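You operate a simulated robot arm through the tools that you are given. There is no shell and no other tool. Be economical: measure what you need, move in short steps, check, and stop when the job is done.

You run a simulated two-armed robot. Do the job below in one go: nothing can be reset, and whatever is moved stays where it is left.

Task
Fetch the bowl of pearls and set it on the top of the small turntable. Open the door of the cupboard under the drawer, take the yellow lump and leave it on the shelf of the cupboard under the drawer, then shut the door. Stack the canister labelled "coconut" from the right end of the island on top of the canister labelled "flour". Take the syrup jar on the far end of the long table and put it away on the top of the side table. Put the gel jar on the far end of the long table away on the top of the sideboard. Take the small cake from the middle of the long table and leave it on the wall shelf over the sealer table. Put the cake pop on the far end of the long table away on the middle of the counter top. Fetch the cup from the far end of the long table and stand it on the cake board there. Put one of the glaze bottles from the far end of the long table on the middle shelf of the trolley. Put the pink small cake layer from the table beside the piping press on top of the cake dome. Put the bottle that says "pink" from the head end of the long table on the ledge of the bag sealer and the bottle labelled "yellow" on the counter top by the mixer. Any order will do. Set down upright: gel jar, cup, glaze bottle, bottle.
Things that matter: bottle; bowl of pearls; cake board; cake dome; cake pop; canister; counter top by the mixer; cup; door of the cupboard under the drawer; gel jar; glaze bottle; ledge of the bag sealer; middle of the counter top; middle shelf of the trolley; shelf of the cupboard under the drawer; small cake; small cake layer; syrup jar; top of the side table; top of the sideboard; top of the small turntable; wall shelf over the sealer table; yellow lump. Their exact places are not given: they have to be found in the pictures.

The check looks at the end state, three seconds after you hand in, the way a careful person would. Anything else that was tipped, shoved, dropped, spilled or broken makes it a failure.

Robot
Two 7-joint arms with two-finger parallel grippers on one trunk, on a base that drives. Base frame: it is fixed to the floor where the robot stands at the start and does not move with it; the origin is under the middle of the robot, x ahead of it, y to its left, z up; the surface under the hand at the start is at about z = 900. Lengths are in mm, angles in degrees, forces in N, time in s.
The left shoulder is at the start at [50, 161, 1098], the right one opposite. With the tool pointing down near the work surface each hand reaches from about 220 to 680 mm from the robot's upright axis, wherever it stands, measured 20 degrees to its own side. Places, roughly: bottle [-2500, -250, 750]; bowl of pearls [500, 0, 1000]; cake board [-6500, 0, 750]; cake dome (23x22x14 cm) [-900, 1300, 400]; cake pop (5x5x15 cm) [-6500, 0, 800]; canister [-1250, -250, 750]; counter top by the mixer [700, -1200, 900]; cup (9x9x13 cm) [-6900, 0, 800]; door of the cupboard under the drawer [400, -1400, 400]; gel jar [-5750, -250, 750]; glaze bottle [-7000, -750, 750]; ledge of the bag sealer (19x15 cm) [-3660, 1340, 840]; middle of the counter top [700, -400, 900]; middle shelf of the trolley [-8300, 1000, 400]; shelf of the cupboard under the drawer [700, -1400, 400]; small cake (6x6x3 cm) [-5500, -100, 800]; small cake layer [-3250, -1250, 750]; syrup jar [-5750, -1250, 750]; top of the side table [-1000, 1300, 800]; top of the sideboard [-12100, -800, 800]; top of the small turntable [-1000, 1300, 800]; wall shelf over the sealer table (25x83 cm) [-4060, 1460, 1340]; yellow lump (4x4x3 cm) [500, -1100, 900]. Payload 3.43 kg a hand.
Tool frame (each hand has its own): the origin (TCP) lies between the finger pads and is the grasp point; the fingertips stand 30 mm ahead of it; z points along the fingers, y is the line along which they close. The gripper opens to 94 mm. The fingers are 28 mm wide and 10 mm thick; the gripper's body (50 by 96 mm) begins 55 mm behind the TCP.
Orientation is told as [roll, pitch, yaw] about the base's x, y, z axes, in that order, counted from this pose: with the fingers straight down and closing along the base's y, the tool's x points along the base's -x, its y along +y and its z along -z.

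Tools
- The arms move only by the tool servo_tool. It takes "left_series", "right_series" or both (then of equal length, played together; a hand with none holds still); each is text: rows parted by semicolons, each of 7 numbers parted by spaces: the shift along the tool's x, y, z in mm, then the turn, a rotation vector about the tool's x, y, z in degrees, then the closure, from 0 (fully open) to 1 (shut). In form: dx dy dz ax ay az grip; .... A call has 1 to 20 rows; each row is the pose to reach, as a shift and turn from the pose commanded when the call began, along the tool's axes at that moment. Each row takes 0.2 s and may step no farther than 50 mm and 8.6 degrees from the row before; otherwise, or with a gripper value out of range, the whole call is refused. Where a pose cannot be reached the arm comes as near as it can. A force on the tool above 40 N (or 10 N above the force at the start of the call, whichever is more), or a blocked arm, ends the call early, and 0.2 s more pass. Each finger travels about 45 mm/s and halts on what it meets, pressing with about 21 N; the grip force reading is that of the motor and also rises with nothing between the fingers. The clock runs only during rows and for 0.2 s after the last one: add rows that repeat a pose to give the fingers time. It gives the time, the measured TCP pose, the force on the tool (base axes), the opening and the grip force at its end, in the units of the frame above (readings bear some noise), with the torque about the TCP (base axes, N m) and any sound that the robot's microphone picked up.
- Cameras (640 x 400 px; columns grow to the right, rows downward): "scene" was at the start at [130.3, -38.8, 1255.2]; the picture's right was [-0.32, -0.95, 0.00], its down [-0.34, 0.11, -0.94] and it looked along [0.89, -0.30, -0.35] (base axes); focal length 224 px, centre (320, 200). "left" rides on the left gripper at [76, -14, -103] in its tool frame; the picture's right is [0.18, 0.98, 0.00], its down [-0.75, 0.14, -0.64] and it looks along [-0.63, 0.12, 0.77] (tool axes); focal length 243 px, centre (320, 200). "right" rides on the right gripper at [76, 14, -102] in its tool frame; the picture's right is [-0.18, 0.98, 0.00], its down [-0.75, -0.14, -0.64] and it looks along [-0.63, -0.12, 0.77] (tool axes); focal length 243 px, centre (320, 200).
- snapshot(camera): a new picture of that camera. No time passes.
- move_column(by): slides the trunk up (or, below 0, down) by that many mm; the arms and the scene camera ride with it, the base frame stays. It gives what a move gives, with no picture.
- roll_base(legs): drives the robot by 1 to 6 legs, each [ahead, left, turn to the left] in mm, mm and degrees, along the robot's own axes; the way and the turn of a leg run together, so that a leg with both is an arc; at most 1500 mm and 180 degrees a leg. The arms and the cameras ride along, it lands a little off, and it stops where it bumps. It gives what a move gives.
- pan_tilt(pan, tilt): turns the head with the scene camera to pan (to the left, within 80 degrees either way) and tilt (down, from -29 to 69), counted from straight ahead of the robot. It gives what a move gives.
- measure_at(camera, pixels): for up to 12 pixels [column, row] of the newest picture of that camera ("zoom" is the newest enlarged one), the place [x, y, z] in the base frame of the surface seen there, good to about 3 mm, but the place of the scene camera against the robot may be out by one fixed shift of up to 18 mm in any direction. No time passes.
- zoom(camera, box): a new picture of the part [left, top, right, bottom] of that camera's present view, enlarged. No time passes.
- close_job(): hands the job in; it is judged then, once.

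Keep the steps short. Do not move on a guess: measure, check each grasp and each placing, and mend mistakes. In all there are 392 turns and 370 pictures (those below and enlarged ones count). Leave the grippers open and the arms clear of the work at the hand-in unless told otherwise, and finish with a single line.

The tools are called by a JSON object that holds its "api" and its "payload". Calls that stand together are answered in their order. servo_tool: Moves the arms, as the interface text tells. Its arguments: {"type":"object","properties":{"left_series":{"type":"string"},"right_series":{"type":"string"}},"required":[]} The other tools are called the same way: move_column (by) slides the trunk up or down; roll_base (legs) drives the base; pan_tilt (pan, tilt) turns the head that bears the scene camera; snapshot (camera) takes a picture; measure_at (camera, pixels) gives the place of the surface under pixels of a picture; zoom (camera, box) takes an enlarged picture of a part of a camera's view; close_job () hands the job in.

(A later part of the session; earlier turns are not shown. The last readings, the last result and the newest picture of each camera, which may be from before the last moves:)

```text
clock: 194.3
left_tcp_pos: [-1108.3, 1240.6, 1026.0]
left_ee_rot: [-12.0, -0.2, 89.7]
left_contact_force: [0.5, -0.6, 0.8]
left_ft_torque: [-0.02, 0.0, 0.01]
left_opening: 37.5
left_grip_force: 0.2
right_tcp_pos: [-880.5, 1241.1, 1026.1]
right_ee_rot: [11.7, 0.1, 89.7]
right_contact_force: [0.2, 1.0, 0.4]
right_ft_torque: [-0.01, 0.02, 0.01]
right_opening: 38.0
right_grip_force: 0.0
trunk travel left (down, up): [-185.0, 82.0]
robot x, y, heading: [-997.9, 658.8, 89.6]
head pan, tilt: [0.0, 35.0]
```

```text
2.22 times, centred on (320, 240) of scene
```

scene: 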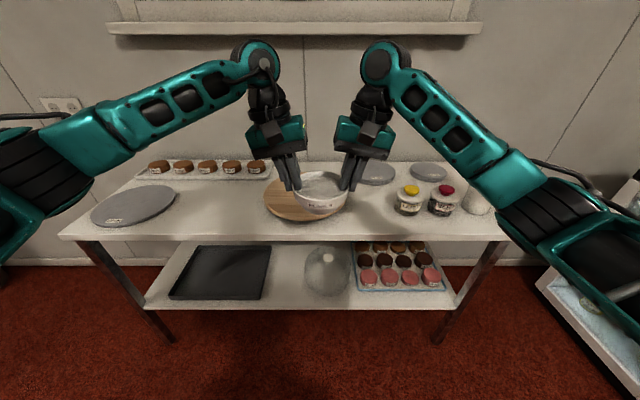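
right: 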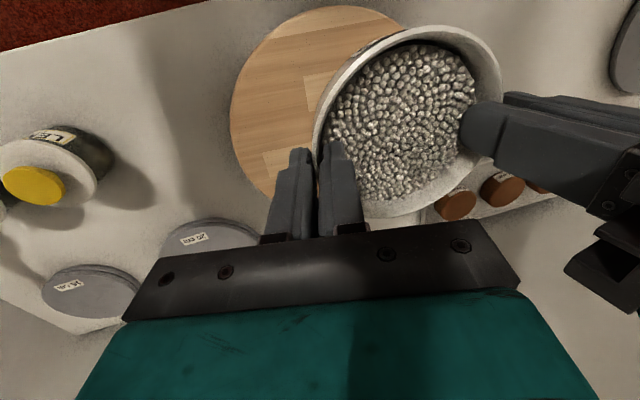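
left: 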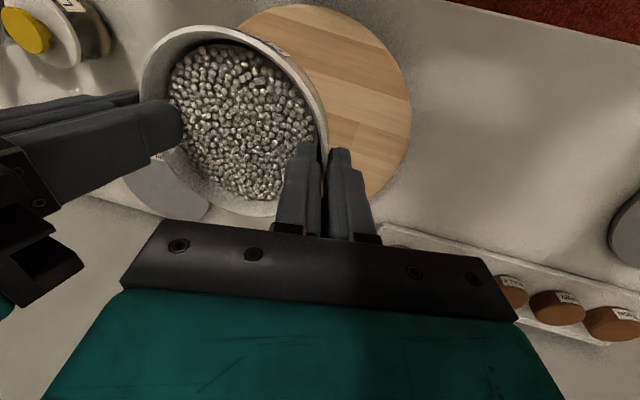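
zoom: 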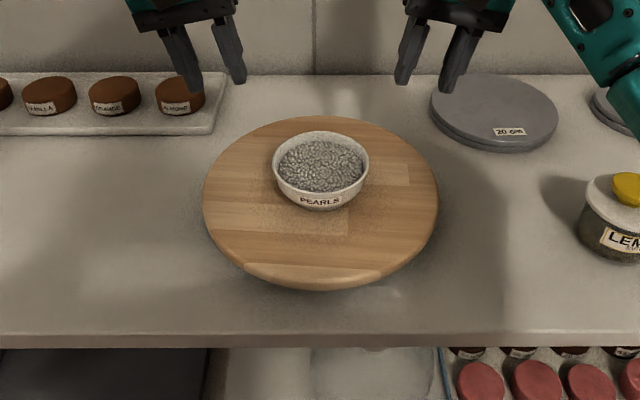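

The bowl is upright on the turntable. I'll retract both arms, back off, and turn around toward the island.

{"api": "servo_tool", "payload": {"left_series": "0 0 -40 0 0 0 0.6;0 0 -80 -3 0 0 0.3;35 0 -110 -6 0 0 0;80 0 -120 -9 0 0 0;125 0 -130 -12 0 0 0;172 0 -130 -12 0 0 0", "right_series": "0 0 -40 0 0 0 0.6;0 -20 -80 3 0 0 0.3;35 -45 -110 6 0 0 0;70 -75 -120 9 0 0 0;110 -100 -130 12 0 0 0;150 -120 -130 12 0 0 0"}}

{"api": "roll_base", "payload": {"legs": [[-200, 0, 0], [0, 0, 180]]}}

{"api": "pan_tilt", "payload": {"pan": 0, "tilt": 30}}

{"api": "snapshot", "payload": {"camera": "scene"}}

```text
refused: row 3 steps farther than a row can; nothing moved
```

```text
clock: 203.4
left_tcp_pos: [-867.5, -115.6, 1025.9]
left_ee_rot: [-11.9, -0.1, -88.3]
left_contact_force: [0.2, -0.5, 0.4]
left_ft_torque: [0.04, -0.01, 0.0]
left_opening: 37.5
left_grip_force: 0.1
right_tcp_pos: [-1096.0, -121.8, 1026.3]
right_ee_rot: [11.8, 0.2, -88.4]
right_contact_force: [-0.2, 1.3, -0.4]
right_ft_torque: [-0.02, 0.0, 0.02]
right_opening: 37.5
right_grip_force: 0.1
trunk travel left (down, up): [-185.0, 82.0]
robot x, y, heading: [-999.5, 459.9, -88.2]
head pan, tilt: [0.0, 35.0]
```

```text
clock: 204.0
left_tcp_pos: [-866.2, -116.2, 1025.9]
left_ee_rot: [-12.0, -0.1, -88.3]
left_contact_force: [-0.4, 0.5, -0.8]
left_ft_torque: [0.0, -0.02, 0.01]
left_opening: 37.8
left_grip_force: 0.1
right_tcp_pos: [-1094.5, -122.5, 1025.9]
right_ee_rot: [11.6, 0.2, -88.4]
right_contact_force: [-0.4, 0.5, 0.6]
right_ft_torque: [0.01, 0.02, -0.02]
right_opening: 37.6
right_grip_force: 0.1
trunk travel left (down, up): [-185.0, 82.0]
robot x, y, heading: [-994.5, 464.9, -88.3]
head pan, tilt: [0.0, 30.0]
```

```text
290 pictures are left
```

scene: 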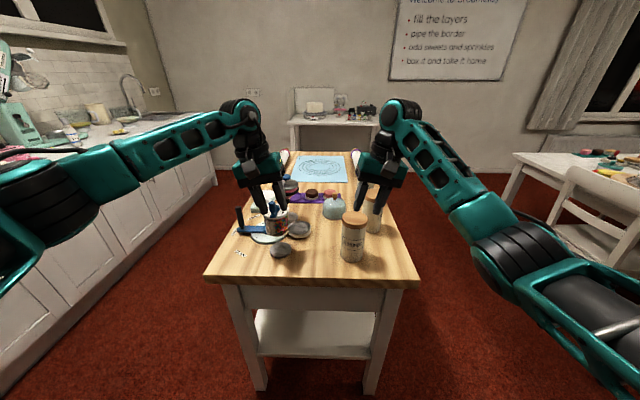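

The turn finished with the arms still out, but nothing was touched. I see the island with two canisters at (353,237) and (375,210). I'll zoom in to read the labels.

{"api": "zoom", "payload": {"camera": "scene", "box": [210, 140, 430, 290]}}

{"api": "measure_at", "payload": {"camera": "scene", "pixels": [[353, 237], [352, 215], [375, 205], [280, 250], [210, 270], [415, 275], [312, 284], [340, 160], [300, 225], [272, 235], [240, 250], [360, 245]]}}

{"api": "snapshot", "payload": {"camera": "right"}}

{"api": "snapshot", "payload": {"camera": "left"}}

```text
2.67 times, centred on (320, 215) of scene
```

zoom: 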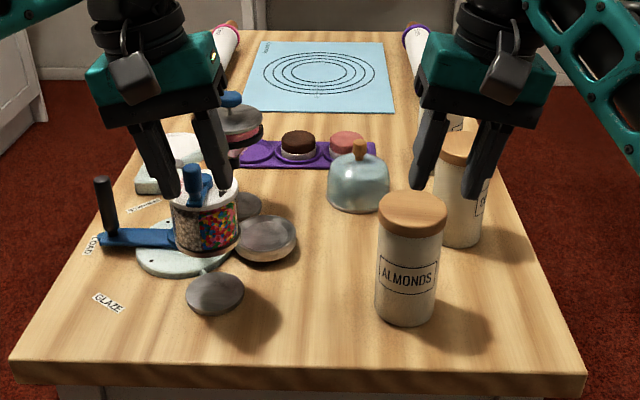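

```text
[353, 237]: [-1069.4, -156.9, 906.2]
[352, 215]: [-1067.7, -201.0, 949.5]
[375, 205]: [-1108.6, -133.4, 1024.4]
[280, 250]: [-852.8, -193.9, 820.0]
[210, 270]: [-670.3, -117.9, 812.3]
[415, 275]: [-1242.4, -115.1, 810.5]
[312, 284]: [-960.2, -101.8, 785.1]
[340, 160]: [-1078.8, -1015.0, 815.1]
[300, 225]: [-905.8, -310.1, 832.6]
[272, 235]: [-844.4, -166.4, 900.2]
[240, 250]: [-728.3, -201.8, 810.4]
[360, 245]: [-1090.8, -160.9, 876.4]
```

```text
288 pictures are left
```

right: 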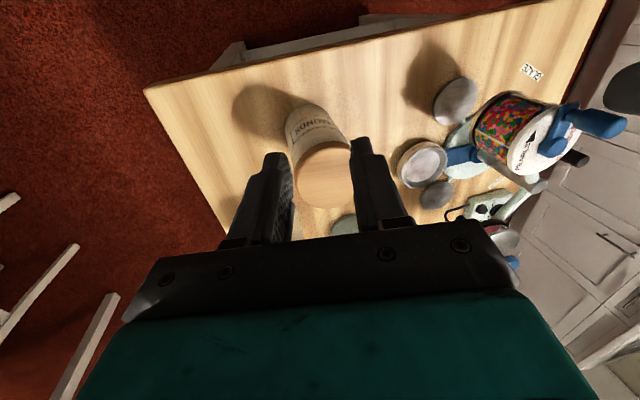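

```text
287 pictures are left
```

left: 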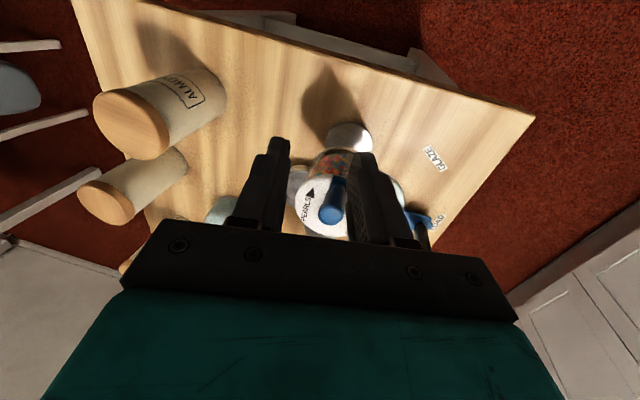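

The almonds canister is nearest, with more in a row behind it. I'll retract the arms for a clear view.

{"api": "servo_tool", "payload": {"left_series": "0 0 -40 0 0 0 0.6;0 5 -80 -3 0 0 0.3;35 10 -105 -6 0 0 0;75 15 -120 -9 0 0 0;115 20 -130 -12 0 0 0;150 30 -130 -12 0 0 0;185 50 -130 -12 0 0 0", "right_series": "0 0 -40 0 0 0 0.6;0 -20 -75 3 0 0 0.3;30 -45 -100 6 0 0 0;60 -75 -115 9 0 0 0;95 -100 -125 12 0 0 0;130 -125 -130 12 0 0 0;165 -150 -130 12 0 0 0"}}

{"api": "snapshot", "payload": {"camera": "scene"}}

```text
clock: 205.6
left_tcp_pos: [-797.2, 75.3, 1142.9]
left_ee_rot: [-0.1, -0.3, -88.3]
left_contact_force: [0.6, 0.2, -0.2]
left_ft_torque: [0.01, 0.02, -0.02]
left_opening: 93.9
left_grip_force: 0.0
right_tcp_pos: [-1272.7, 38.0, 1124.6]
right_ee_rot: [-0.3, 0.1, -88.5]
right_contact_force: [0.4, -0.5, 0.8]
right_ft_torque: [-0.02, 0.02, 0.0]
right_opening: 94.1
right_grip_force: 0.1
trunk travel left (down, up): [-185.0, 82.0]
robot x, y, heading: [-999.4, 460.2, -88.5]
head pan, tilt: [0.0, 30.0]
```

```text
286 pictures are left
```

scene: 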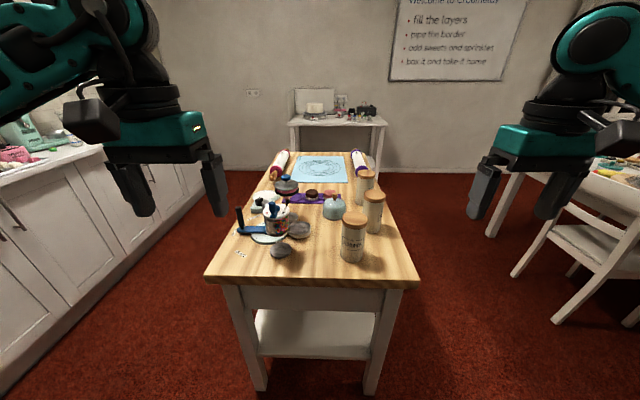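

{"api": "zoom", "payload": {"camera": "scene", "box": [320, 160, 410, 270]}}

{"api": "measure_at", "payload": {"camera": "scene", "pixels": [[354, 218], [374, 194], [365, 175], [345, 220], [364, 220], [404, 230]]}}

```text
3.64 times, centred on (365, 215) of scene
```

zoom: 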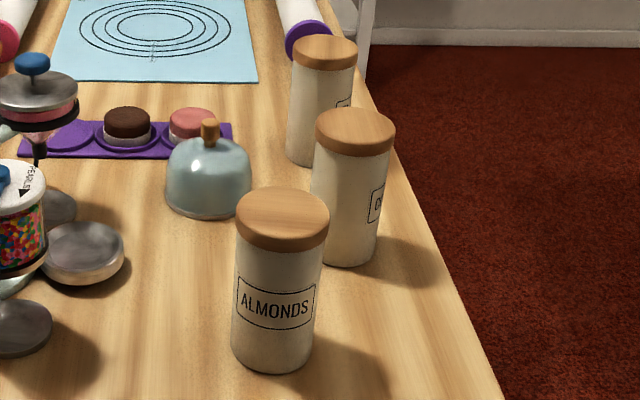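

```text
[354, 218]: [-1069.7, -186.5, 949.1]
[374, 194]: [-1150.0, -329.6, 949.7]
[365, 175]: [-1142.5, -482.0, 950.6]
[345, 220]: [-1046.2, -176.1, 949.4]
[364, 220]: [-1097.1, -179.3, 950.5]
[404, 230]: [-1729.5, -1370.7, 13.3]
```

The second canister's label starts with "C" and faces the far side. I'll check the space between the island and the chairs by looking right.

{"api": "pan_tilt", "payload": {"pan": -50, "tilt": 30}}

{"api": "snapshot", "payload": {"camera": "scene"}}

```text
clock: 206.8
left_tcp_pos: [-797.4, 72.1, 1142.9]
left_ee_rot: [0.0, -0.1, -88.3]
left_contact_force: [1.2, 0.9, -0.4]
left_ft_torque: [-0.01, 0.02, 0.01]
left_opening: 94.0
left_grip_force: 0.0
right_tcp_pos: [-1270.8, 36.5, 1123.1]
right_ee_rot: [-0.3, 0.1, -88.4]
right_contact_force: [1.0, -0.4, -0.4]
right_ft_torque: [-0.01, 0.01, 0.01]
right_opening: 94.0
right_grip_force: 0.0
trunk travel left (down, up): [-185.0, 82.0]
robot x, y, heading: [-997.6, 461.3, -88.4]
head pan, tilt: [-50.0, 30.0]
```

```text
284 pictures are left
```

scene: 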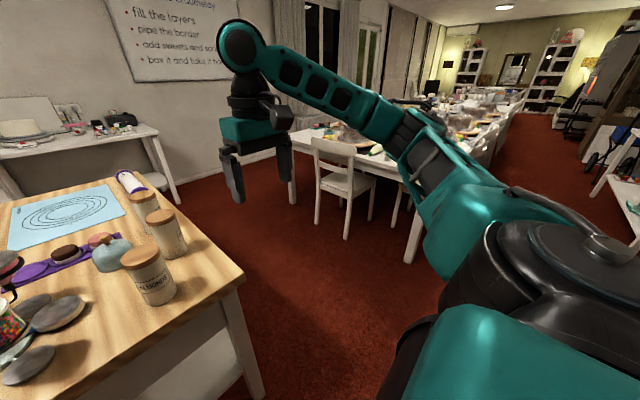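

{"api": "measure_at", "payload": {"camera": "scene", "pixels": [[345, 235], [320, 200], [412, 255], [320, 150], [360, 180], [240, 280], [165, 215], [400, 150], [300, 135]]}}

{"api": "zoom", "payload": {"camera": "scene", "box": [90, 160, 230, 320]}}

```text
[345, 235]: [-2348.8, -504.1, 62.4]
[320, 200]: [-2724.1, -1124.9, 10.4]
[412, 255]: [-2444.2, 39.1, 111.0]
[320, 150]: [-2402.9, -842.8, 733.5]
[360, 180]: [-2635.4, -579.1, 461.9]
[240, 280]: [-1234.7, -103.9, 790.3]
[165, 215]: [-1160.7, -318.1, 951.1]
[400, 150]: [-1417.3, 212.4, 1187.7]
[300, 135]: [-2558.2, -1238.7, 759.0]
```

```text
2.50 times, centred on (160, 240) of scene
```

zoom: 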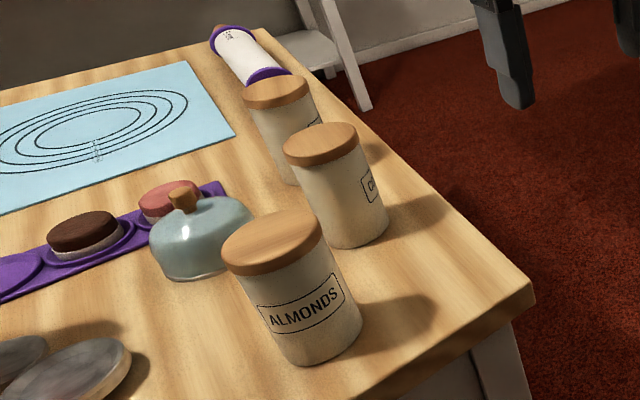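

The aisle is wide (chair at x≈-2350). I'll go round to the island's far side and face +x.

{"api": "roll_base", "payload": {"legs": [[0, -720, 0], [0, 0, 88], [0, -800, 0]]}}

{"api": "pan_tilt", "payload": {"pan": 0, "tilt": 35}}

{"api": "snapshot", "payload": {"camera": "scene"}}

```text
clock: 224.3
left_tcp_pos: [-1317.1, -173.4, 1143.1]
left_ee_rot: [0.1, -0.1, 0.1]
left_contact_force: [-0.3, -0.4, 0.6]
left_ft_torque: [0.03, -0.01, -0.01]
left_opening: 93.7
left_grip_force: 0.0
right_tcp_pos: [-1293.6, -648.1, 1123.2]
right_ee_rot: [-0.3, 0.2, 0.1]
right_contact_force: [0.4, -0.2, 0.5]
right_ft_torque: [0.0, -0.03, 0.01]
right_opening: 94.1
right_grip_force: 0.2
trunk travel left (down, up): [-185.0, 82.0]
robot x, y, heading: [-1711.9, -362.7, 0.5]
head pan, tilt: [-50.0, 30.0]
```

```text
clock: 225.5
left_tcp_pos: [-1316.3, -171.9, 1143.5]
left_ee_rot: [0.0, 0.0, 0.2]
left_contact_force: [0.8, -0.7, -0.3]
left_ft_torque: [0.01, -0.01, 0.0]
left_opening: 94.0
left_grip_force: 0.1
right_tcp_pos: [-1293.2, -649.9, 1124.0]
right_ee_rot: [-0.3, 0.2, 0.1]
right_contact_force: [-0.7, -1.0, -0.2]
right_ft_torque: [0.0, -0.02, 0.0]
right_opening: 94.1
right_grip_force: 0.1
trunk travel left (down, up): [-185.0, 82.0]
robot x, y, heading: [-1713.5, -365.8, 0.2]
head pan, tilt: [0.0, 35.0]
```

```text
282 pictures are left
```

scene: 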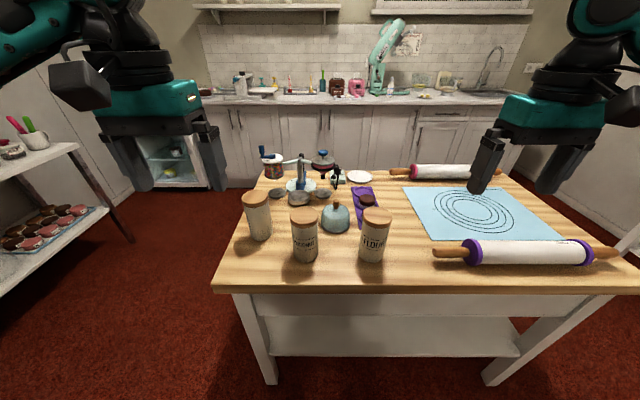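

The labels read COCONUT (middle) and FLOUR (right). I'll measure both, then bring the left hand over the coconut canister.

{"api": "measure_at", "payload": {"camera": "scene", "pixels": [[303, 214], [303, 208], [303, 221], [289, 215], [317, 214], [376, 214], [361, 214], [391, 215], [305, 260], [371, 261]]}}

{"api": "zoom", "payload": {"camera": "scene", "box": [230, 180, 410, 280]}}

```text
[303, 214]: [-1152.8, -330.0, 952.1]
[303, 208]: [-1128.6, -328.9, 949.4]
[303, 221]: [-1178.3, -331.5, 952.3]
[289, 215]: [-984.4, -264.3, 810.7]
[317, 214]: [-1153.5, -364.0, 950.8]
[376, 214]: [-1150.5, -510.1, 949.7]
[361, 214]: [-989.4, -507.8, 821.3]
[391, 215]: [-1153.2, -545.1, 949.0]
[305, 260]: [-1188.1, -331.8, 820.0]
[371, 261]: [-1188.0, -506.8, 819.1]
```

```text
3.56 times, centred on (320, 230) of scene
```

zoom: 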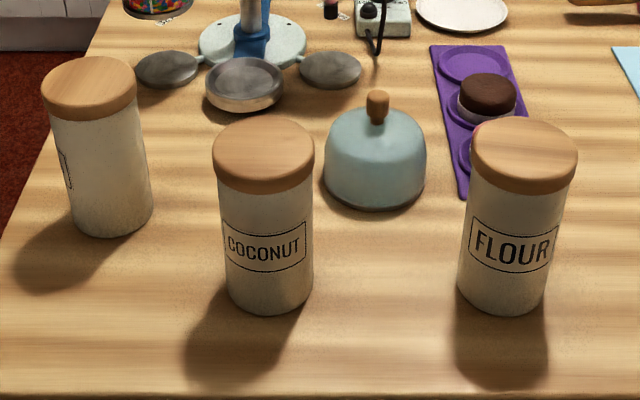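

COCONUT and FLOUR are confirmed. I'll bring the left hand above the coconut canister to measure with its own camera.

{"api": "servo_tool", "payload": {"left_series": "-28 -26 0 0 0 0 0;-56 -52 0 0 0 0 0;-84 -78 0 0 0 0 0;-110 -103 10 0 0 0 0;-126 -129 40 0 0 0 0;-126 -155 70 0 0 0 0"}}

{"api": "snapshot", "payload": {"camera": "left"}}

```text
clock: 226.9
left_tcp_pos: [-1189.9, -327.7, 1072.6]
left_ee_rot: [0.0, -0.2, 0.2]
left_contact_force: [0.1, -0.3, 0.1]
left_ft_torque: [-0.01, -0.01, 0.02]
left_opening: 93.9
left_grip_force: 0.0
right_tcp_pos: [-1292.6, -648.3, 1123.9]
right_ee_rot: [-0.2, 0.2, 0.1]
right_contact_force: [0.3, -0.2, -0.4]
right_ft_torque: [0.01, -0.03, -0.01]
right_opening: 94.2
right_grip_force: 0.0
trunk travel left (down, up): [-185.0, 82.0]
robot x, y, heading: [-1713.3, -361.3, 0.3]
head pan, tilt: [0.0, 35.0]
```

```text
280 pictures are left
```

left: 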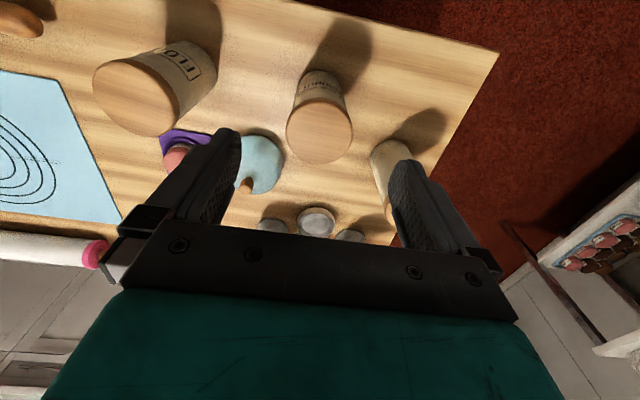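

{"api": "measure_at", "payload": {"camera": "left", "pixels": [[320, 133], [291, 133], [349, 133], [320, 107], [320, 160], [133, 97], [97, 80], [178, 110], [145, 62], [130, 130]]}}

```text
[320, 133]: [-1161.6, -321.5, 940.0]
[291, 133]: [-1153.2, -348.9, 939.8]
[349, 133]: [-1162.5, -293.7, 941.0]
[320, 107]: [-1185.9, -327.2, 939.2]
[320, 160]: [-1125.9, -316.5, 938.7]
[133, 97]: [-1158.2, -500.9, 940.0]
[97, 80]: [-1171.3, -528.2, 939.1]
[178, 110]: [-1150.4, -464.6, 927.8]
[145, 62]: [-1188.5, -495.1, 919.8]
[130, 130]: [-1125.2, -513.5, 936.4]
```

The coconut lid's centre is (-1156,-321), top at 940. I'll go over it and down to z 920, then close.

{"api": "servo_tool", "payload": {"left_series": "-34 6.5 0 0 0 0 0;-34 6.5 45 0 0 0 0;-34 6.5 90 0 0 0 0;-34 6.5 125 0 0 0 0;-34 6.5 152 0 0 0 0;-34 6.5 152 0 0 0 0.3;-34 6.5 152 0 0 0 0.5;-34 6.5 152 0 0 0 0.6;-34 6.5 152 0 0 0 0.6;-34 6.5 140 0 0 0 0.6;-34 6.5 120 0 0 0 0.6"}}

{"api": "snapshot", "payload": {"camera": "scene"}}

```text
clock: 229.3
left_tcp_pos: [-1155.6, -319.2, 952.7]
left_ee_rot: [0.0, -0.1, 0.2]
left_contact_force: [0.5, 0.4, -2.6]
left_ft_torque: [0.02, 0.02, -0.04]
left_opening: 71.3
left_grip_force: 20.7
right_tcp_pos: [-1293.6, -647.9, 1124.3]
right_ee_rot: [-0.3, 0.2, 0.1]
right_contact_force: [0.1, -0.9, 0.4]
right_ft_torque: [-0.02, -0.03, 0.03]
right_opening: 93.8
right_grip_force: 0.1
trunk travel left (down, up): [-185.0, 82.0]
robot x, y, heading: [-1710.8, -360.6, 0.3]
head pan, tilt: [0.0, 35.0]
```

```text
279 pictures are left
```

scene: 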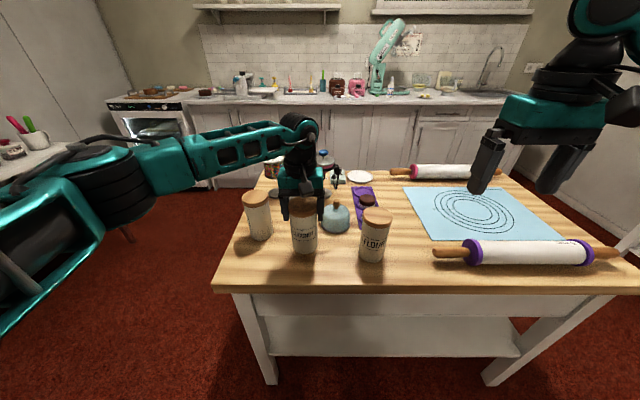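

The whole canister came up. I'll lift it to z≈1090 and take the right camera's view of the flour lid.

{"api": "servo_tool", "payload": {"left_series": "0 0 -45 0 0 0 0.6;0 0 -90 0 0 0 0.6;0 0 -137 0 0 0 0.6"}}

{"api": "snapshot", "payload": {"camera": "right"}}

{"api": "snapshot", "payload": {"camera": "left"}}

```text
clock: 230.1
left_tcp_pos: [-1155.9, -321.5, 1092.3]
left_ee_rot: [0.0, -0.2, 0.2]
left_contact_force: [-0.5, 0.1, -2.4]
left_ft_torque: [-0.01, 0.0, 0.01]
left_opening: 71.5
left_grip_force: 20.4
right_tcp_pos: [-1293.8, -647.4, 1123.3]
right_ee_rot: [-0.3, 0.3, 0.1]
right_contact_force: [-0.1, -0.3, -0.5]
right_ft_torque: [0.0, -0.03, 0.02]
right_opening: 93.8
right_grip_force: 0.1
trunk travel left (down, up): [-185.0, 82.0]
robot x, y, heading: [-1710.2, -366.1, 0.1]
head pan, tilt: [0.0, 35.0]
```

```text
278 pictures are left
```

right: 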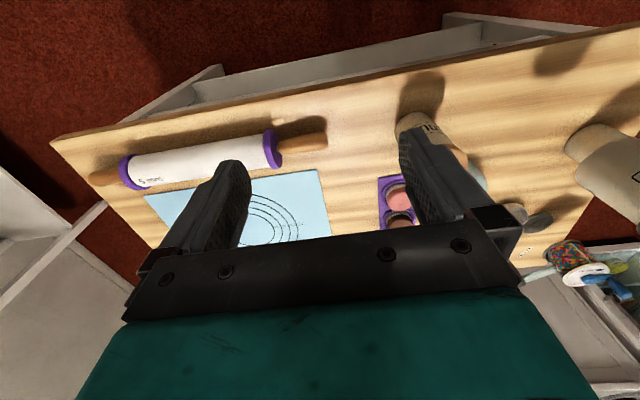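

```text
277 pictures are left
```

left: 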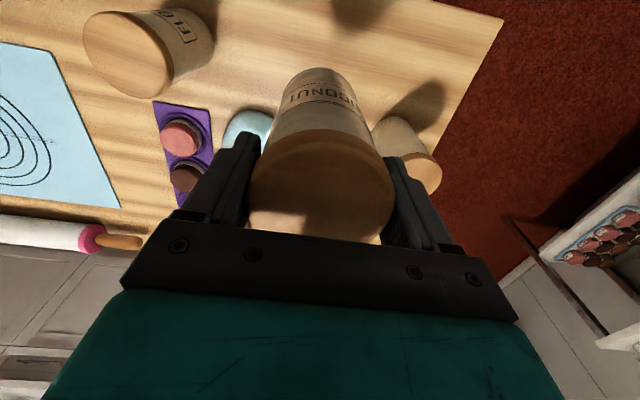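

{"api": "measure_at", "payload": {"camera": "left", "pixels": [[125, 55], [86, 45], [90, 65], [110, 15], [115, 88], [140, 95], [150, 40], [162, 70], [160, 85]]}}

```text
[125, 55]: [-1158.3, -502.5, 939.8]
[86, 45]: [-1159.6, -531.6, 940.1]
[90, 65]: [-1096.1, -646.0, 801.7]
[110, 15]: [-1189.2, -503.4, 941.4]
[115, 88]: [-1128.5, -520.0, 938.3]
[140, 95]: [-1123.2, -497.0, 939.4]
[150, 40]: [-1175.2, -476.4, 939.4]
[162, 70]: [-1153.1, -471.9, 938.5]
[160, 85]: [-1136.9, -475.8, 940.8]
```

The flour lid's centre is (-1156,-501) and contact should come at TCP z≈1059. I'll move over 180 mm right, then lower to 1064.

{"api": "servo_tool", "payload": {"left_series": "0 -45 0 0 0 0 0.6;0 -90 0 0 0 0 0.6;0 -135 0 0 0 0 0.6;0 -180 0 0 0 0 0.6;0 -180 15 0 0 0 0.6;0 -180 28 0 0 0 0.6;0 -180 28 0 0 0 0.6"}}

{"api": "zoom", "payload": {"camera": "scene", "box": [310, 140, 430, 290]}}

{"api": "snapshot", "payload": {"camera": "right"}}

```text
clock: 231.7
left_tcp_pos: [-1170.2, -462.5, 1062.5]
left_ee_rot: [-0.1, -0.2, 0.2]
left_contact_force: [-0.5, -0.1, -3.1]
left_ft_torque: [-0.02, 0.02, -0.01]
left_opening: 71.4
left_grip_force: 21.1
left hand out of reach, approached as far as the arm can: row 3, 4, 5, 6, 7
right_tcp_pos: [-1294.0, -647.4, 1124.7]
right_ee_rot: [-0.2, 0.3, 0.1]
right_contact_force: [-0.1, -0.1, -0.5]
right_ft_torque: [-0.01, -0.01, 0.01]
right_opening: 94.2
right_grip_force: 0.0
trunk travel left (down, up): [-185.0, 82.0]
robot x, y, heading: [-1712.2, -359.6, 0.5]
head pan, tilt: [0.0, 35.0]
```

```text
2.67 times, centred on (370, 215) of scene
```

zoom: 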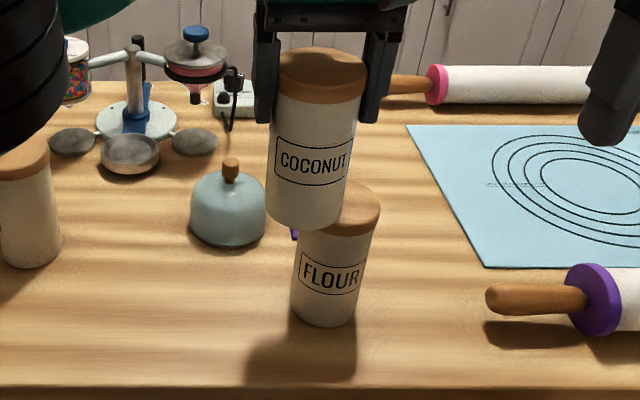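

```text
275 pictures are left
```

right: 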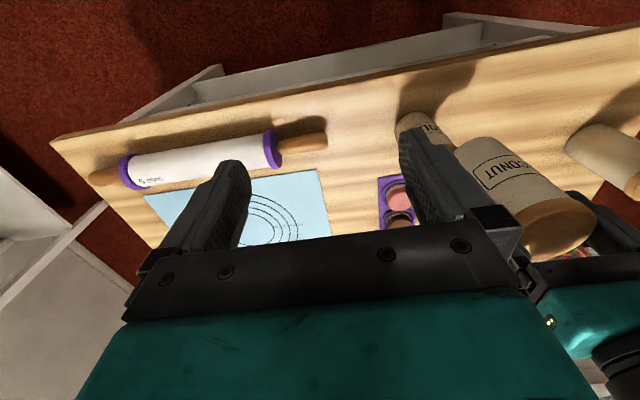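

The left arm can't reach across that far. I'll raise it a little and shift the base right by 110 mm, which carries the canister with it.

{"api": "servo_tool", "payload": {"left_series": "0 40 -20 0 0 0 0.6;0 80 -35 0 0 0 0.6"}}

{"api": "roll_base", "payload": {"legs": [[0, -120, 0]]}}

```text
clock: 232.3
left_tcp_pos: [-1171.2, -383.7, 1097.7]
left_ee_rot: [-0.1, -0.1, 0.2]
left_contact_force: [-0.4, 0.8, -2.4]
left_ft_torque: [0.01, 0.04, 0.0]
left_opening: 71.6
left_grip_force: 21.1
right_tcp_pos: [-1293.3, -647.0, 1124.0]
right_ee_rot: [-0.3, 0.2, 0.1]
right_contact_force: [-0.7, 0.4, -0.2]
right_ft_torque: [-0.02, 0.01, -0.01]
right_opening: 94.1
right_grip_force: 0.1
trunk travel left (down, up): [-185.0, 82.0]
robot x, y, heading: [-1711.5, -363.9, 0.3]
head pan, tilt: [0.0, 35.0]
```

```text
clock: 234.0
left_tcp_pos: [-1169.7, -504.8, 1097.7]
left_ee_rot: [0.0, -0.1, 0.2]
left_contact_force: [0.1, 0.0, -1.9]
left_ft_torque: [-0.01, -0.03, 0.02]
left_opening: 71.1
left_grip_force: 21.7
right_tcp_pos: [-1292.1, -769.4, 1123.0]
right_ee_rot: [-0.3, 0.3, 0.0]
right_contact_force: [0.0, -0.4, 0.2]
right_ft_torque: [0.02, 0.02, 0.0]
right_opening: 94.0
right_grip_force: 0.1
trunk travel left (down, up): [-185.0, 82.0]
robot x, y, heading: [-1709.7, -483.6, 0.2]
head pan, tilt: [0.0, 35.0]
```

Next I'll align to (-1156,-501) and lower to 1063.

{"api": "servo_tool", "payload": {"left_series": "-14 4 0 0 0 0 0.6;-14 4 15 0 0 0 0.6;-14 4 28 0 0 0 0.6;-14 4 34 0 0 0 0.6;-14 4 34 0 0 0 0.6"}}

{"api": "zoom", "payload": {"camera": "scene", "box": [240, 140, 380, 290]}}

{"api": "snapshot", "payload": {"camera": "right"}}

```text
clock: 235.2
left_tcp_pos: [-1156.9, -502.4, 1062.9]
left_ee_rot: [0.0, -0.1, 0.2]
left_contact_force: [0.1, 0.0, -2.2]
left_ft_torque: [0.03, -0.02, 0.01]
left_opening: 71.4
left_grip_force: 21.2
right_tcp_pos: [-1293.0, -770.0, 1123.4]
right_ee_rot: [-0.3, 0.2, 0.2]
right_contact_force: [-0.5, 0.4, 0.0]
right_ft_torque: [-0.01, 0.02, 0.03]
right_opening: 94.0
right_grip_force: 0.1
trunk travel left (down, up): [-185.0, 82.0]
robot x, y, heading: [-1714.6, -482.5, 0.5]
head pan, tilt: [0.0, 35.0]
```

```text
2.67 times, centred on (310, 215) of scene
```

zoom: 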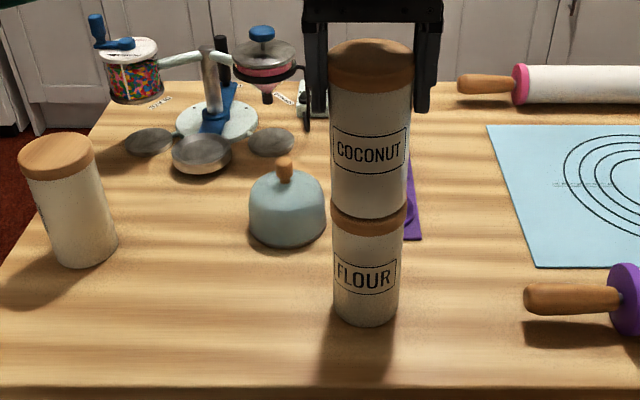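

```text
273 pictures are left
```

right: 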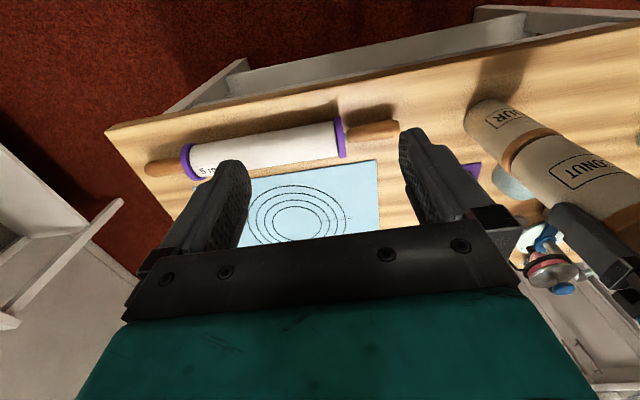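

The canisters are aligned. I'll lower in 1.5 mm steps to contact.

{"api": "servo_tool", "payload": {"left_series": "0 0 1.5 0 0 0 0.6;0 0 3 0 0 0 0.6;0 0 4.5 0 0 0 0.6;0 0 4.5 0 0 0 0.6"}}

```text
clock: 236.2
left_tcp_pos: [-1156.4, -501.3, 1059.6]
left_ee_rot: [-0.2, -0.2, 0.1]
left_contact_force: [-0.3, 0.7, 1.2]
left_ft_torque: [0.18, -0.01, 0.05]
left_opening: 71.5
left_grip_force: 20.9
right_tcp_pos: [-1292.6, -769.9, 1122.6]
right_ee_rot: [-0.3, 0.2, 0.1]
right_contact_force: [-0.1, 0.3, -0.1]
right_ft_torque: [0.0, -0.01, 0.02]
right_opening: 94.1
right_grip_force: 0.1
trunk travel left (down, up): [-185.0, 82.0]
robot x, y, heading: [-1712.3, -481.0, 0.4]
head pan, tilt: [0.0, 35.0]
```

Contact: the force has turned positive. I'll open slowly and rise straight up.

{"api": "servo_tool", "payload": {"left_series": "0 0 0 0 0 0 0.2;0 0 0 0 0 0 0.1;0 0 0 0 0 0 0;0 0 0 0 0 0 0;0 0 0 0 0 0 0;0 0 -30 0 0 0 0;0 0 -70 0 0 0 0;0 0 -110 0 0 0 0"}}

{"api": "zoom", "payload": {"camera": "scene", "box": [220, 140, 400, 290]}}

```text
clock: 238.0
left_tcp_pos: [-1155.0, -501.7, 1169.0]
left_ee_rot: [0.0, -0.1, 0.1]
left_contact_force: [-1.2, 0.8, -0.4]
left_ft_torque: [-0.03, -0.01, -0.01]
left_opening: 94.1
left_grip_force: 0.0
right_tcp_pos: [-1293.0, -770.5, 1123.8]
right_ee_rot: [-0.3, 0.1, 0.1]
right_contact_force: [-1.3, -0.2, 0.0]
right_ft_torque: [0.02, -0.03, 0.02]
right_opening: 94.2
right_grip_force: 0.1
trunk travel left (down, up): [-185.0, 82.0]
robot x, y, heading: [-1708.4, -483.2, 0.1]
head pan, tilt: [0.0, 35.0]
```

```text
2.67 times, centred on (310, 215) of scene
```

zoom: 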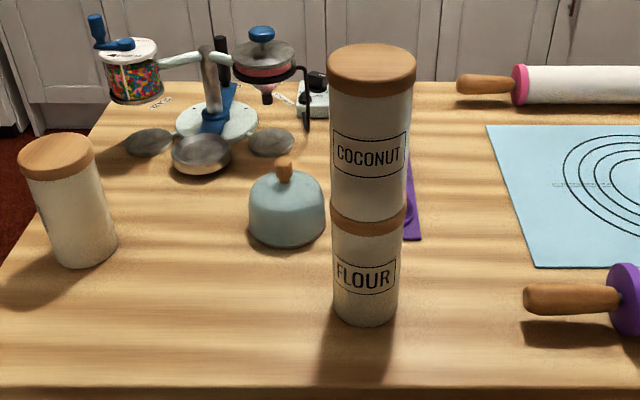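

The stack stands straight. I'll retract the left hand, then turn to face the long table.

{"api": "servo_tool", "payload": {"left_series": "45 5 0 0 0 0 0;90 15 0 0 0 0 0;130 40 0 0 0 0 0;150 80 0 0 0 0 0;160 120 0 0 0 0 0"}}

{"api": "roll_base", "payload": {"legs": [[0, 0, 180]]}}

{"api": "pan_tilt", "payload": {"pan": 0, "tilt": 20}}

{"api": "snapshot", "payload": {"camera": "scene"}}

```text
clock: 239.2
left_tcp_pos: [-1317.2, -380.4, 1167.4]
left_ee_rot: [-0.1, -0.3, 0.2]
left_contact_force: [-0.2, -0.3, -0.5]
left_ft_torque: [0.0, -0.01, -0.01]
left_opening: 93.9
left_grip_force: 0.1
right_tcp_pos: [-1294.0, -768.8, 1124.8]
right_ee_rot: [-0.3, 0.1, 0.1]
right_contact_force: [-0.5, -1.0, 0.7]
right_ft_torque: [-0.01, 0.02, -0.01]
right_opening: 94.2
right_grip_force: 0.1
trunk travel left (down, up): [-185.0, 82.0]
robot x, y, heading: [-1712.4, -489.3, 0.3]
head pan, tilt: [0.0, 35.0]
```

```text
clock: 247.0
left_tcp_pos: [-2101.0, -590.7, 1169.1]
left_ee_rot: [0.0, -0.1, -179.3]
left_contact_force: [-0.1, -0.5, 0.9]
left_ft_torque: [0.02, -0.01, -0.04]
left_opening: 94.2
left_grip_force: 0.1
right_tcp_pos: [-2128.7, -202.3, 1123.4]
right_ee_rot: [-0.2, 0.2, -179.4]
right_contact_force: [0.7, 0.3, -0.3]
right_ft_torque: [-0.03, 0.03, -0.02]
right_opening: 93.5
right_grip_force: 0.1
trunk travel left (down, up): [-185.0, 82.0]
robot x, y, heading: [-1706.0, -485.4, -179.4]
head pan, tilt: [0.0, 35.0]
```

```text
clock: 247.8
left_tcp_pos: [-2101.8, -589.6, 1170.0]
left_ee_rot: [0.0, -0.1, -179.3]
left_contact_force: [-0.3, -0.4, 0.3]
left_ft_torque: [0.02, 0.02, -0.02]
left_opening: 94.1
left_grip_force: 0.0
right_tcp_pos: [-2127.6, -203.0, 1122.8]
right_ee_rot: [-0.4, 0.1, -179.5]
right_contact_force: [-0.4, -0.3, 0.1]
right_ft_torque: [-0.03, 0.01, -0.03]
right_opening: 94.1
right_grip_force: 0.1
trunk travel left (down, up): [-185.0, 82.0]
robot x, y, heading: [-1709.8, -484.9, -179.4]
head pan, tilt: [0.0, 20.0]
```

```text
271 pictures are left
```

scene: 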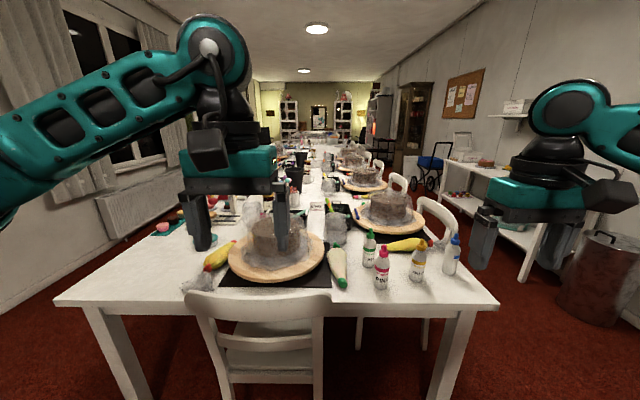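

I see the bottles at the head end, right side. I'll zoom in to read their labels.

{"api": "zoom", "payload": {"camera": "scene", "box": [310, 190, 510, 310]}}

{"api": "zoom", "payload": {"camera": "scene", "box": [130, 150, 350, 290]}}

{"api": "measure_at", "payload": {"camera": "scene", "pixels": [[383, 270], [417, 265], [383, 245], [418, 243], [454, 258], [369, 250], [60, 300], [495, 305], [160, 228], [340, 260], [280, 255], [440, 300]]}}

```text
3.20 times, centred on (410, 250) of scene
```

zoom: 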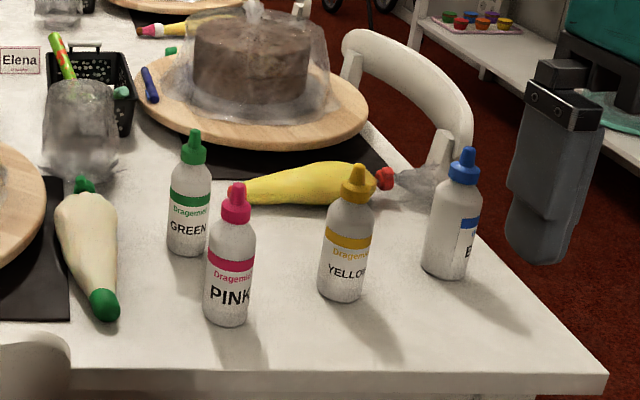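

```text
2.86 times, centred on (240, 220) of scene
```

zoom: 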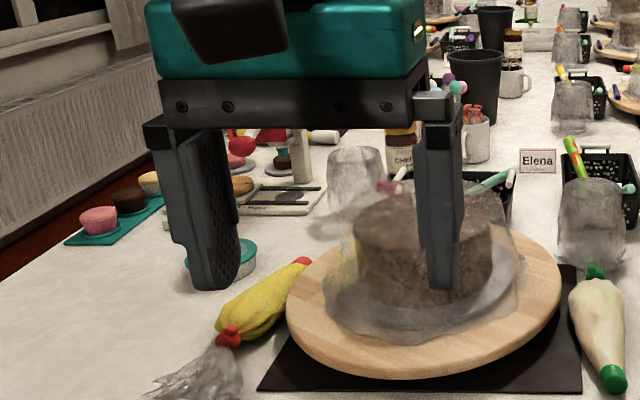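

```text
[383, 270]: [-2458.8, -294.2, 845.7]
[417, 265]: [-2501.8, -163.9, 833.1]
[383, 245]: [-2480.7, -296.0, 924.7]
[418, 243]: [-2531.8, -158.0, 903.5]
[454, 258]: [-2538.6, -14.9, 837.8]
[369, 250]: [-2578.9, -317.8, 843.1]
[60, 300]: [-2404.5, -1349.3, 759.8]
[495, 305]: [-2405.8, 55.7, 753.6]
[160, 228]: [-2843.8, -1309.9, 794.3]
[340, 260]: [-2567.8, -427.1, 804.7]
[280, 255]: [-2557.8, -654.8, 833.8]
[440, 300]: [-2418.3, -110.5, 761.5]
```

PINK is at about (-2459,-294) and YELLOW at (-2502,-164). The small cake layers are on a teal mat on the left side. I'll look along the left aisle.

{"api": "pan_tilt", "payload": {"pan": 45, "tilt": 25}}

{"api": "snapshot", "payload": {"camera": "scene"}}

```text
clock: 248.9
left_tcp_pos: [-2102.2, -589.9, 1169.8]
left_ee_rot: [-0.1, -0.1, -179.2]
left_contact_force: [0.8, 0.0, -0.3]
left_ft_torque: [-0.02, 0.0, -0.02]
left_opening: 94.1
left_grip_force: 0.0
right_tcp_pos: [-2127.7, -201.8, 1123.4]
right_ee_rot: [-0.3, 0.2, -179.5]
right_contact_force: [-0.2, 0.1, -0.1]
right_ft_torque: [0.01, 0.01, -0.02]
right_opening: 93.8
right_grip_force: 0.1
trunk travel left (down, up): [-185.0, 82.0]
robot x, y, heading: [-1711.3, -484.5, -179.2]
head pan, tilt: [45.0, 25.0]
```

```text
268 pictures are left
```

scene: 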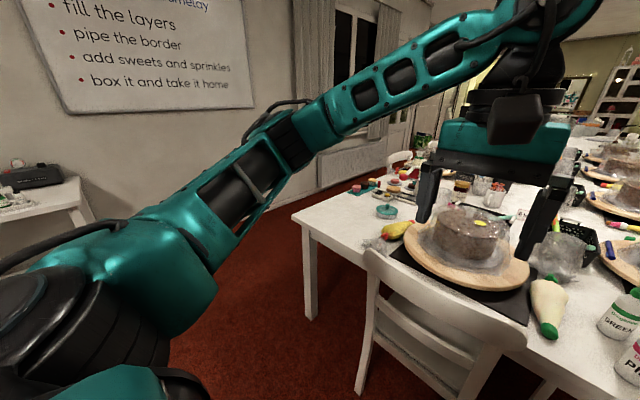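

{"api": "measure_at", "payload": {"camera": "scene", "pixels": [[330, 190], [310, 316], [300, 212], [355, 188], [372, 186], [340, 200], [395, 165], [400, 157], [70, 220], [388, 180]]}}

{"api": "zoom", "payload": {"camera": "scene", "box": [320, 120, 460, 240]}}

```text
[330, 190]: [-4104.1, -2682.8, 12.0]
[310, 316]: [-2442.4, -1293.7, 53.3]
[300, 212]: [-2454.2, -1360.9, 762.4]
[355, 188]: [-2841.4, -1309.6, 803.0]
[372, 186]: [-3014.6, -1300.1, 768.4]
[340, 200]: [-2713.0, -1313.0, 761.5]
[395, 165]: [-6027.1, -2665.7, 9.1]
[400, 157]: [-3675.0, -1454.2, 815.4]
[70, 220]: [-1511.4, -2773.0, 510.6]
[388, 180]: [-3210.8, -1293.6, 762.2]
```

```text
3.33 times, centred on (390, 180) of scene
```

zoom: 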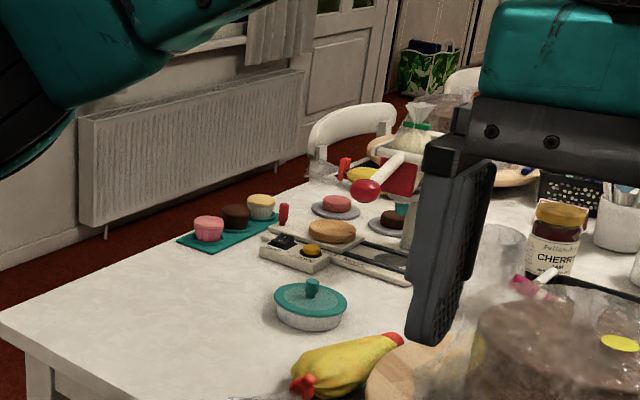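

There's a wide aisle, with the wall at y≈-2680. The pink cake layer sits on a small disc beside the press. I'll drive round to the left aisle and face the table there.

{"api": "roll_base", "payload": {"legs": [[0, 1400, 0], [1400, 0, 0], [0, 0, -90]]}}

{"api": "pan_tilt", "payload": {"pan": 0, "tilt": 35}}

{"api": "snapshot", "payload": {"camera": "scene"}}

```text
clock: 271.9
left_tcp_pos: [-3218.3, -1519.5, 1170.1]
left_ee_rot: [0.0, -0.2, 91.0]
left_contact_force: [-0.8, 0.1, 0.4]
left_ft_torque: [-0.03, 0.0, -0.02]
left_opening: 93.9
left_grip_force: 0.1
right_tcp_pos: [-2831.5, -1489.4, 1124.2]
right_ee_rot: [-0.2, 0.2, 91.0]
right_contact_force: [0.4, -0.2, -0.2]
right_ft_torque: [0.03, 0.03, -0.02]
right_opening: 94.1
right_grip_force: 0.1
trunk travel left (down, up): [-185.0, 82.0]
robot x, y, heading: [-3108.2, -1912.4, 91.1]
head pan, tilt: [45.0, 25.0]
```

```text
clock: 273.0
left_tcp_pos: [-3217.5, -1518.5, 1170.1]
left_ee_rot: [-0.1, -0.1, 91.0]
left_contact_force: [-0.2, 0.4, 0.4]
left_ft_torque: [0.03, -0.01, 0.0]
left_opening: 94.0
left_grip_force: 0.0
right_tcp_pos: [-2830.7, -1488.6, 1124.7]
right_ee_rot: [-0.3, 0.2, 90.9]
right_contact_force: [-0.1, -1.0, -0.7]
right_ft_torque: [-0.01, 0.02, 0.07]
right_opening: 94.0
right_grip_force: 0.0
trunk travel left (down, up): [-185.0, 82.0]
robot x, y, heading: [-3108.8, -1908.4, 91.0]
head pan, tilt: [0.0, 35.0]
```

```text
266 pictures are left
```

scene: 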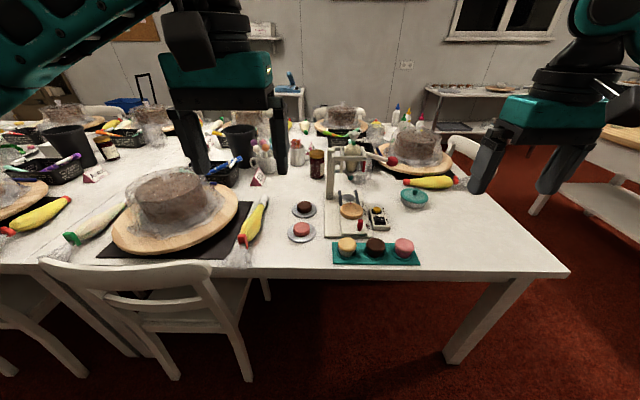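

{"api": "measure_at", "payload": {"camera": "scene", "pixels": [[302, 228], [292, 229], [311, 229], [302, 238], [302, 222], [350, 210], [320, 245], [345, 250], [255, 225]]}}

{"api": "zoom", "payload": {"camera": "scene", "box": [230, 130, 430, 280]}}

```text
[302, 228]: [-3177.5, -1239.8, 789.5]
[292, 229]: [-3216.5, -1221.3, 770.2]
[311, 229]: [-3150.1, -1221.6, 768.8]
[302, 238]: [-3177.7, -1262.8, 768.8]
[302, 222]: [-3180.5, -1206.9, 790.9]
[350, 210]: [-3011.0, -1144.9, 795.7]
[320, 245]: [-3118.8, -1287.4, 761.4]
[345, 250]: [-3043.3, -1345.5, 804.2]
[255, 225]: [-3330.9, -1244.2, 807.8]
```

```text
2.67 times, centred on (330, 205) of scene
```

zoom: 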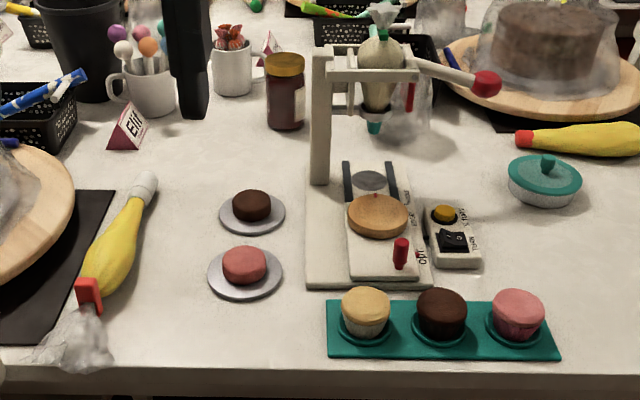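

The pink layer is at about (-3178,-1222), top near 780, on a small plate. I'll drive 130 closer and bring the left hand over it.

{"api": "roll_base", "payload": {"legs": [[130, 0, -1]]}}

{"api": "servo_tool", "payload": {"left_series": "-28 -6 20 0 0 0 0.2;-56 -12 45 0 0 0 0.2;-84 -18 75 0 0 0 0.2;-112 -24 110 0 0 0 0.2;-130 -30 150 0 0 0 0.2;-140 -38 190 0 0 0 0.2;-140 -38 235 0 0 0 0.2"}}

{"api": "snapshot", "payload": {"camera": "left"}}

```text
clock: 274.3
left_tcp_pos: [-3212.4, -1384.6, 1169.4]
left_ee_rot: [-0.1, -0.2, 89.9]
left_contact_force: [0.0, 0.2, -0.2]
left_ft_torque: [-0.02, 0.03, -0.02]
left_opening: 94.1
left_grip_force: 0.0
right_tcp_pos: [-2824.2, -1364.0, 1123.3]
right_ee_rot: [-0.2, 0.2, 89.9]
right_contact_force: [-0.1, 0.3, 0.3]
right_ft_torque: [-0.03, -0.04, -0.01]
right_opening: 93.9
right_grip_force: 0.0
trunk travel left (down, up): [-185.0, 82.0]
robot x, y, heading: [-3109.9, -1781.9, 90.1]
head pan, tilt: [0.0, 35.0]
```

```text
clock: 275.9
left_tcp_pos: [-3173.8, -1244.7, 934.8]
left_ee_rot: [-0.1, -0.2, 89.9]
left_contact_force: [-0.2, -0.3, -0.3]
left_ft_torque: [-0.01, -0.04, 0.01]
left_opening: 75.3
left_grip_force: 0.0
right_tcp_pos: [-2824.7, -1364.3, 1122.8]
right_ee_rot: [-0.2, 0.1, 89.9]
right_contact_force: [-0.7, -0.4, 0.4]
right_ft_torque: [-0.01, 0.01, -0.01]
right_opening: 94.1
right_grip_force: 0.0
trunk travel left (down, up): [-185.0, 82.0]
robot x, y, heading: [-3112.1, -1777.7, 89.9]
head pan, tilt: [0.0, 35.0]
```

```text
264 pictures are left
```

left: 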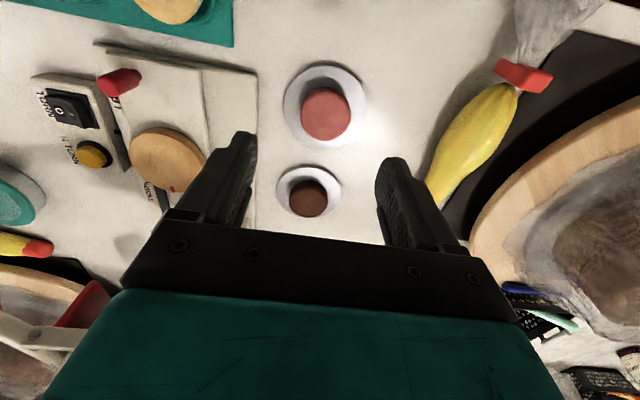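

{"api": "measure_at", "payload": {"camera": "left", "pixels": [[325, 113], [325, 90], [325, 136], [302, 113], [349, 113], [325, 72], [360, 100], [305, 198], [230, 100]]}}

```text
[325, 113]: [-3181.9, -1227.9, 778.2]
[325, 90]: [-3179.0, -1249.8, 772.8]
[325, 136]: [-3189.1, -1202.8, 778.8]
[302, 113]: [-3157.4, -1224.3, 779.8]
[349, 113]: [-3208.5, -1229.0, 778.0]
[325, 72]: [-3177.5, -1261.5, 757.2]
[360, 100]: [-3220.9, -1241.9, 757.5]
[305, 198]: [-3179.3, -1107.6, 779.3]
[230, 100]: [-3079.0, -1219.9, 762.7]
```

The layer's centre is (-3183,-1227), its top 778, on the plate at 757. I'll descend to TCP z 792 and close gently.

{"api": "servo_tool", "payload": {"left_series": "-18 9 40 0 0 0 0.2;-18 9 85 0 0 0 0.2;-18 9 125 0 0 0 0.2;-18 9 143 0 0 0 0.2;-18 9 143 0 0 0 0.4;-18 9 143 0 0 0 0.6;-18 9 143 0 0 0 0.7;-18 9 143 0 0 0 0.7;-18 9 120 0 0 0 0.7;-18 9 75 0 0 0 0.7"}}

{"api": "snapshot", "payload": {"camera": "left"}}

```text
clock: 278.1
left_tcp_pos: [-3182.3, -1227.4, 858.8]
left_ee_rot: [-0.1, -0.1, 89.9]
left_contact_force: [1.1, -0.8, 0.4]
left_ft_torque: [0.02, 0.04, 0.04]
left_opening: 54.4
left_grip_force: 20.8
right_tcp_pos: [-2823.2, -1364.6, 1123.4]
right_ee_rot: [-0.2, 0.2, 89.8]
right_contact_force: [-0.1, -1.1, 0.2]
right_ft_torque: [0.0, 0.0, 0.0]
right_opening: 93.9
right_grip_force: 0.1
trunk travel left (down, up): [-185.0, 82.0]
robot x, y, heading: [-3108.5, -1783.9, 90.2]
head pan, tilt: [0.0, 35.0]
```

```text
263 pictures are left
```

left: 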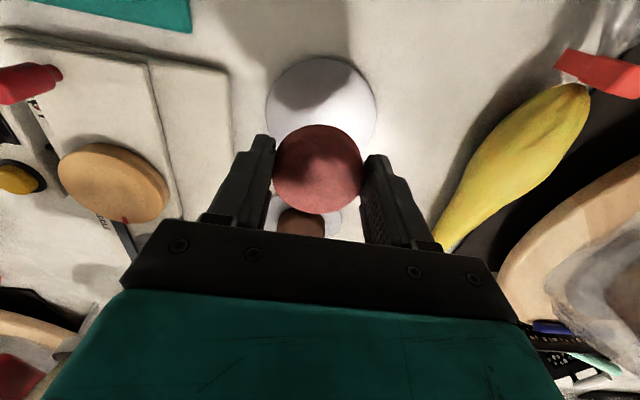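

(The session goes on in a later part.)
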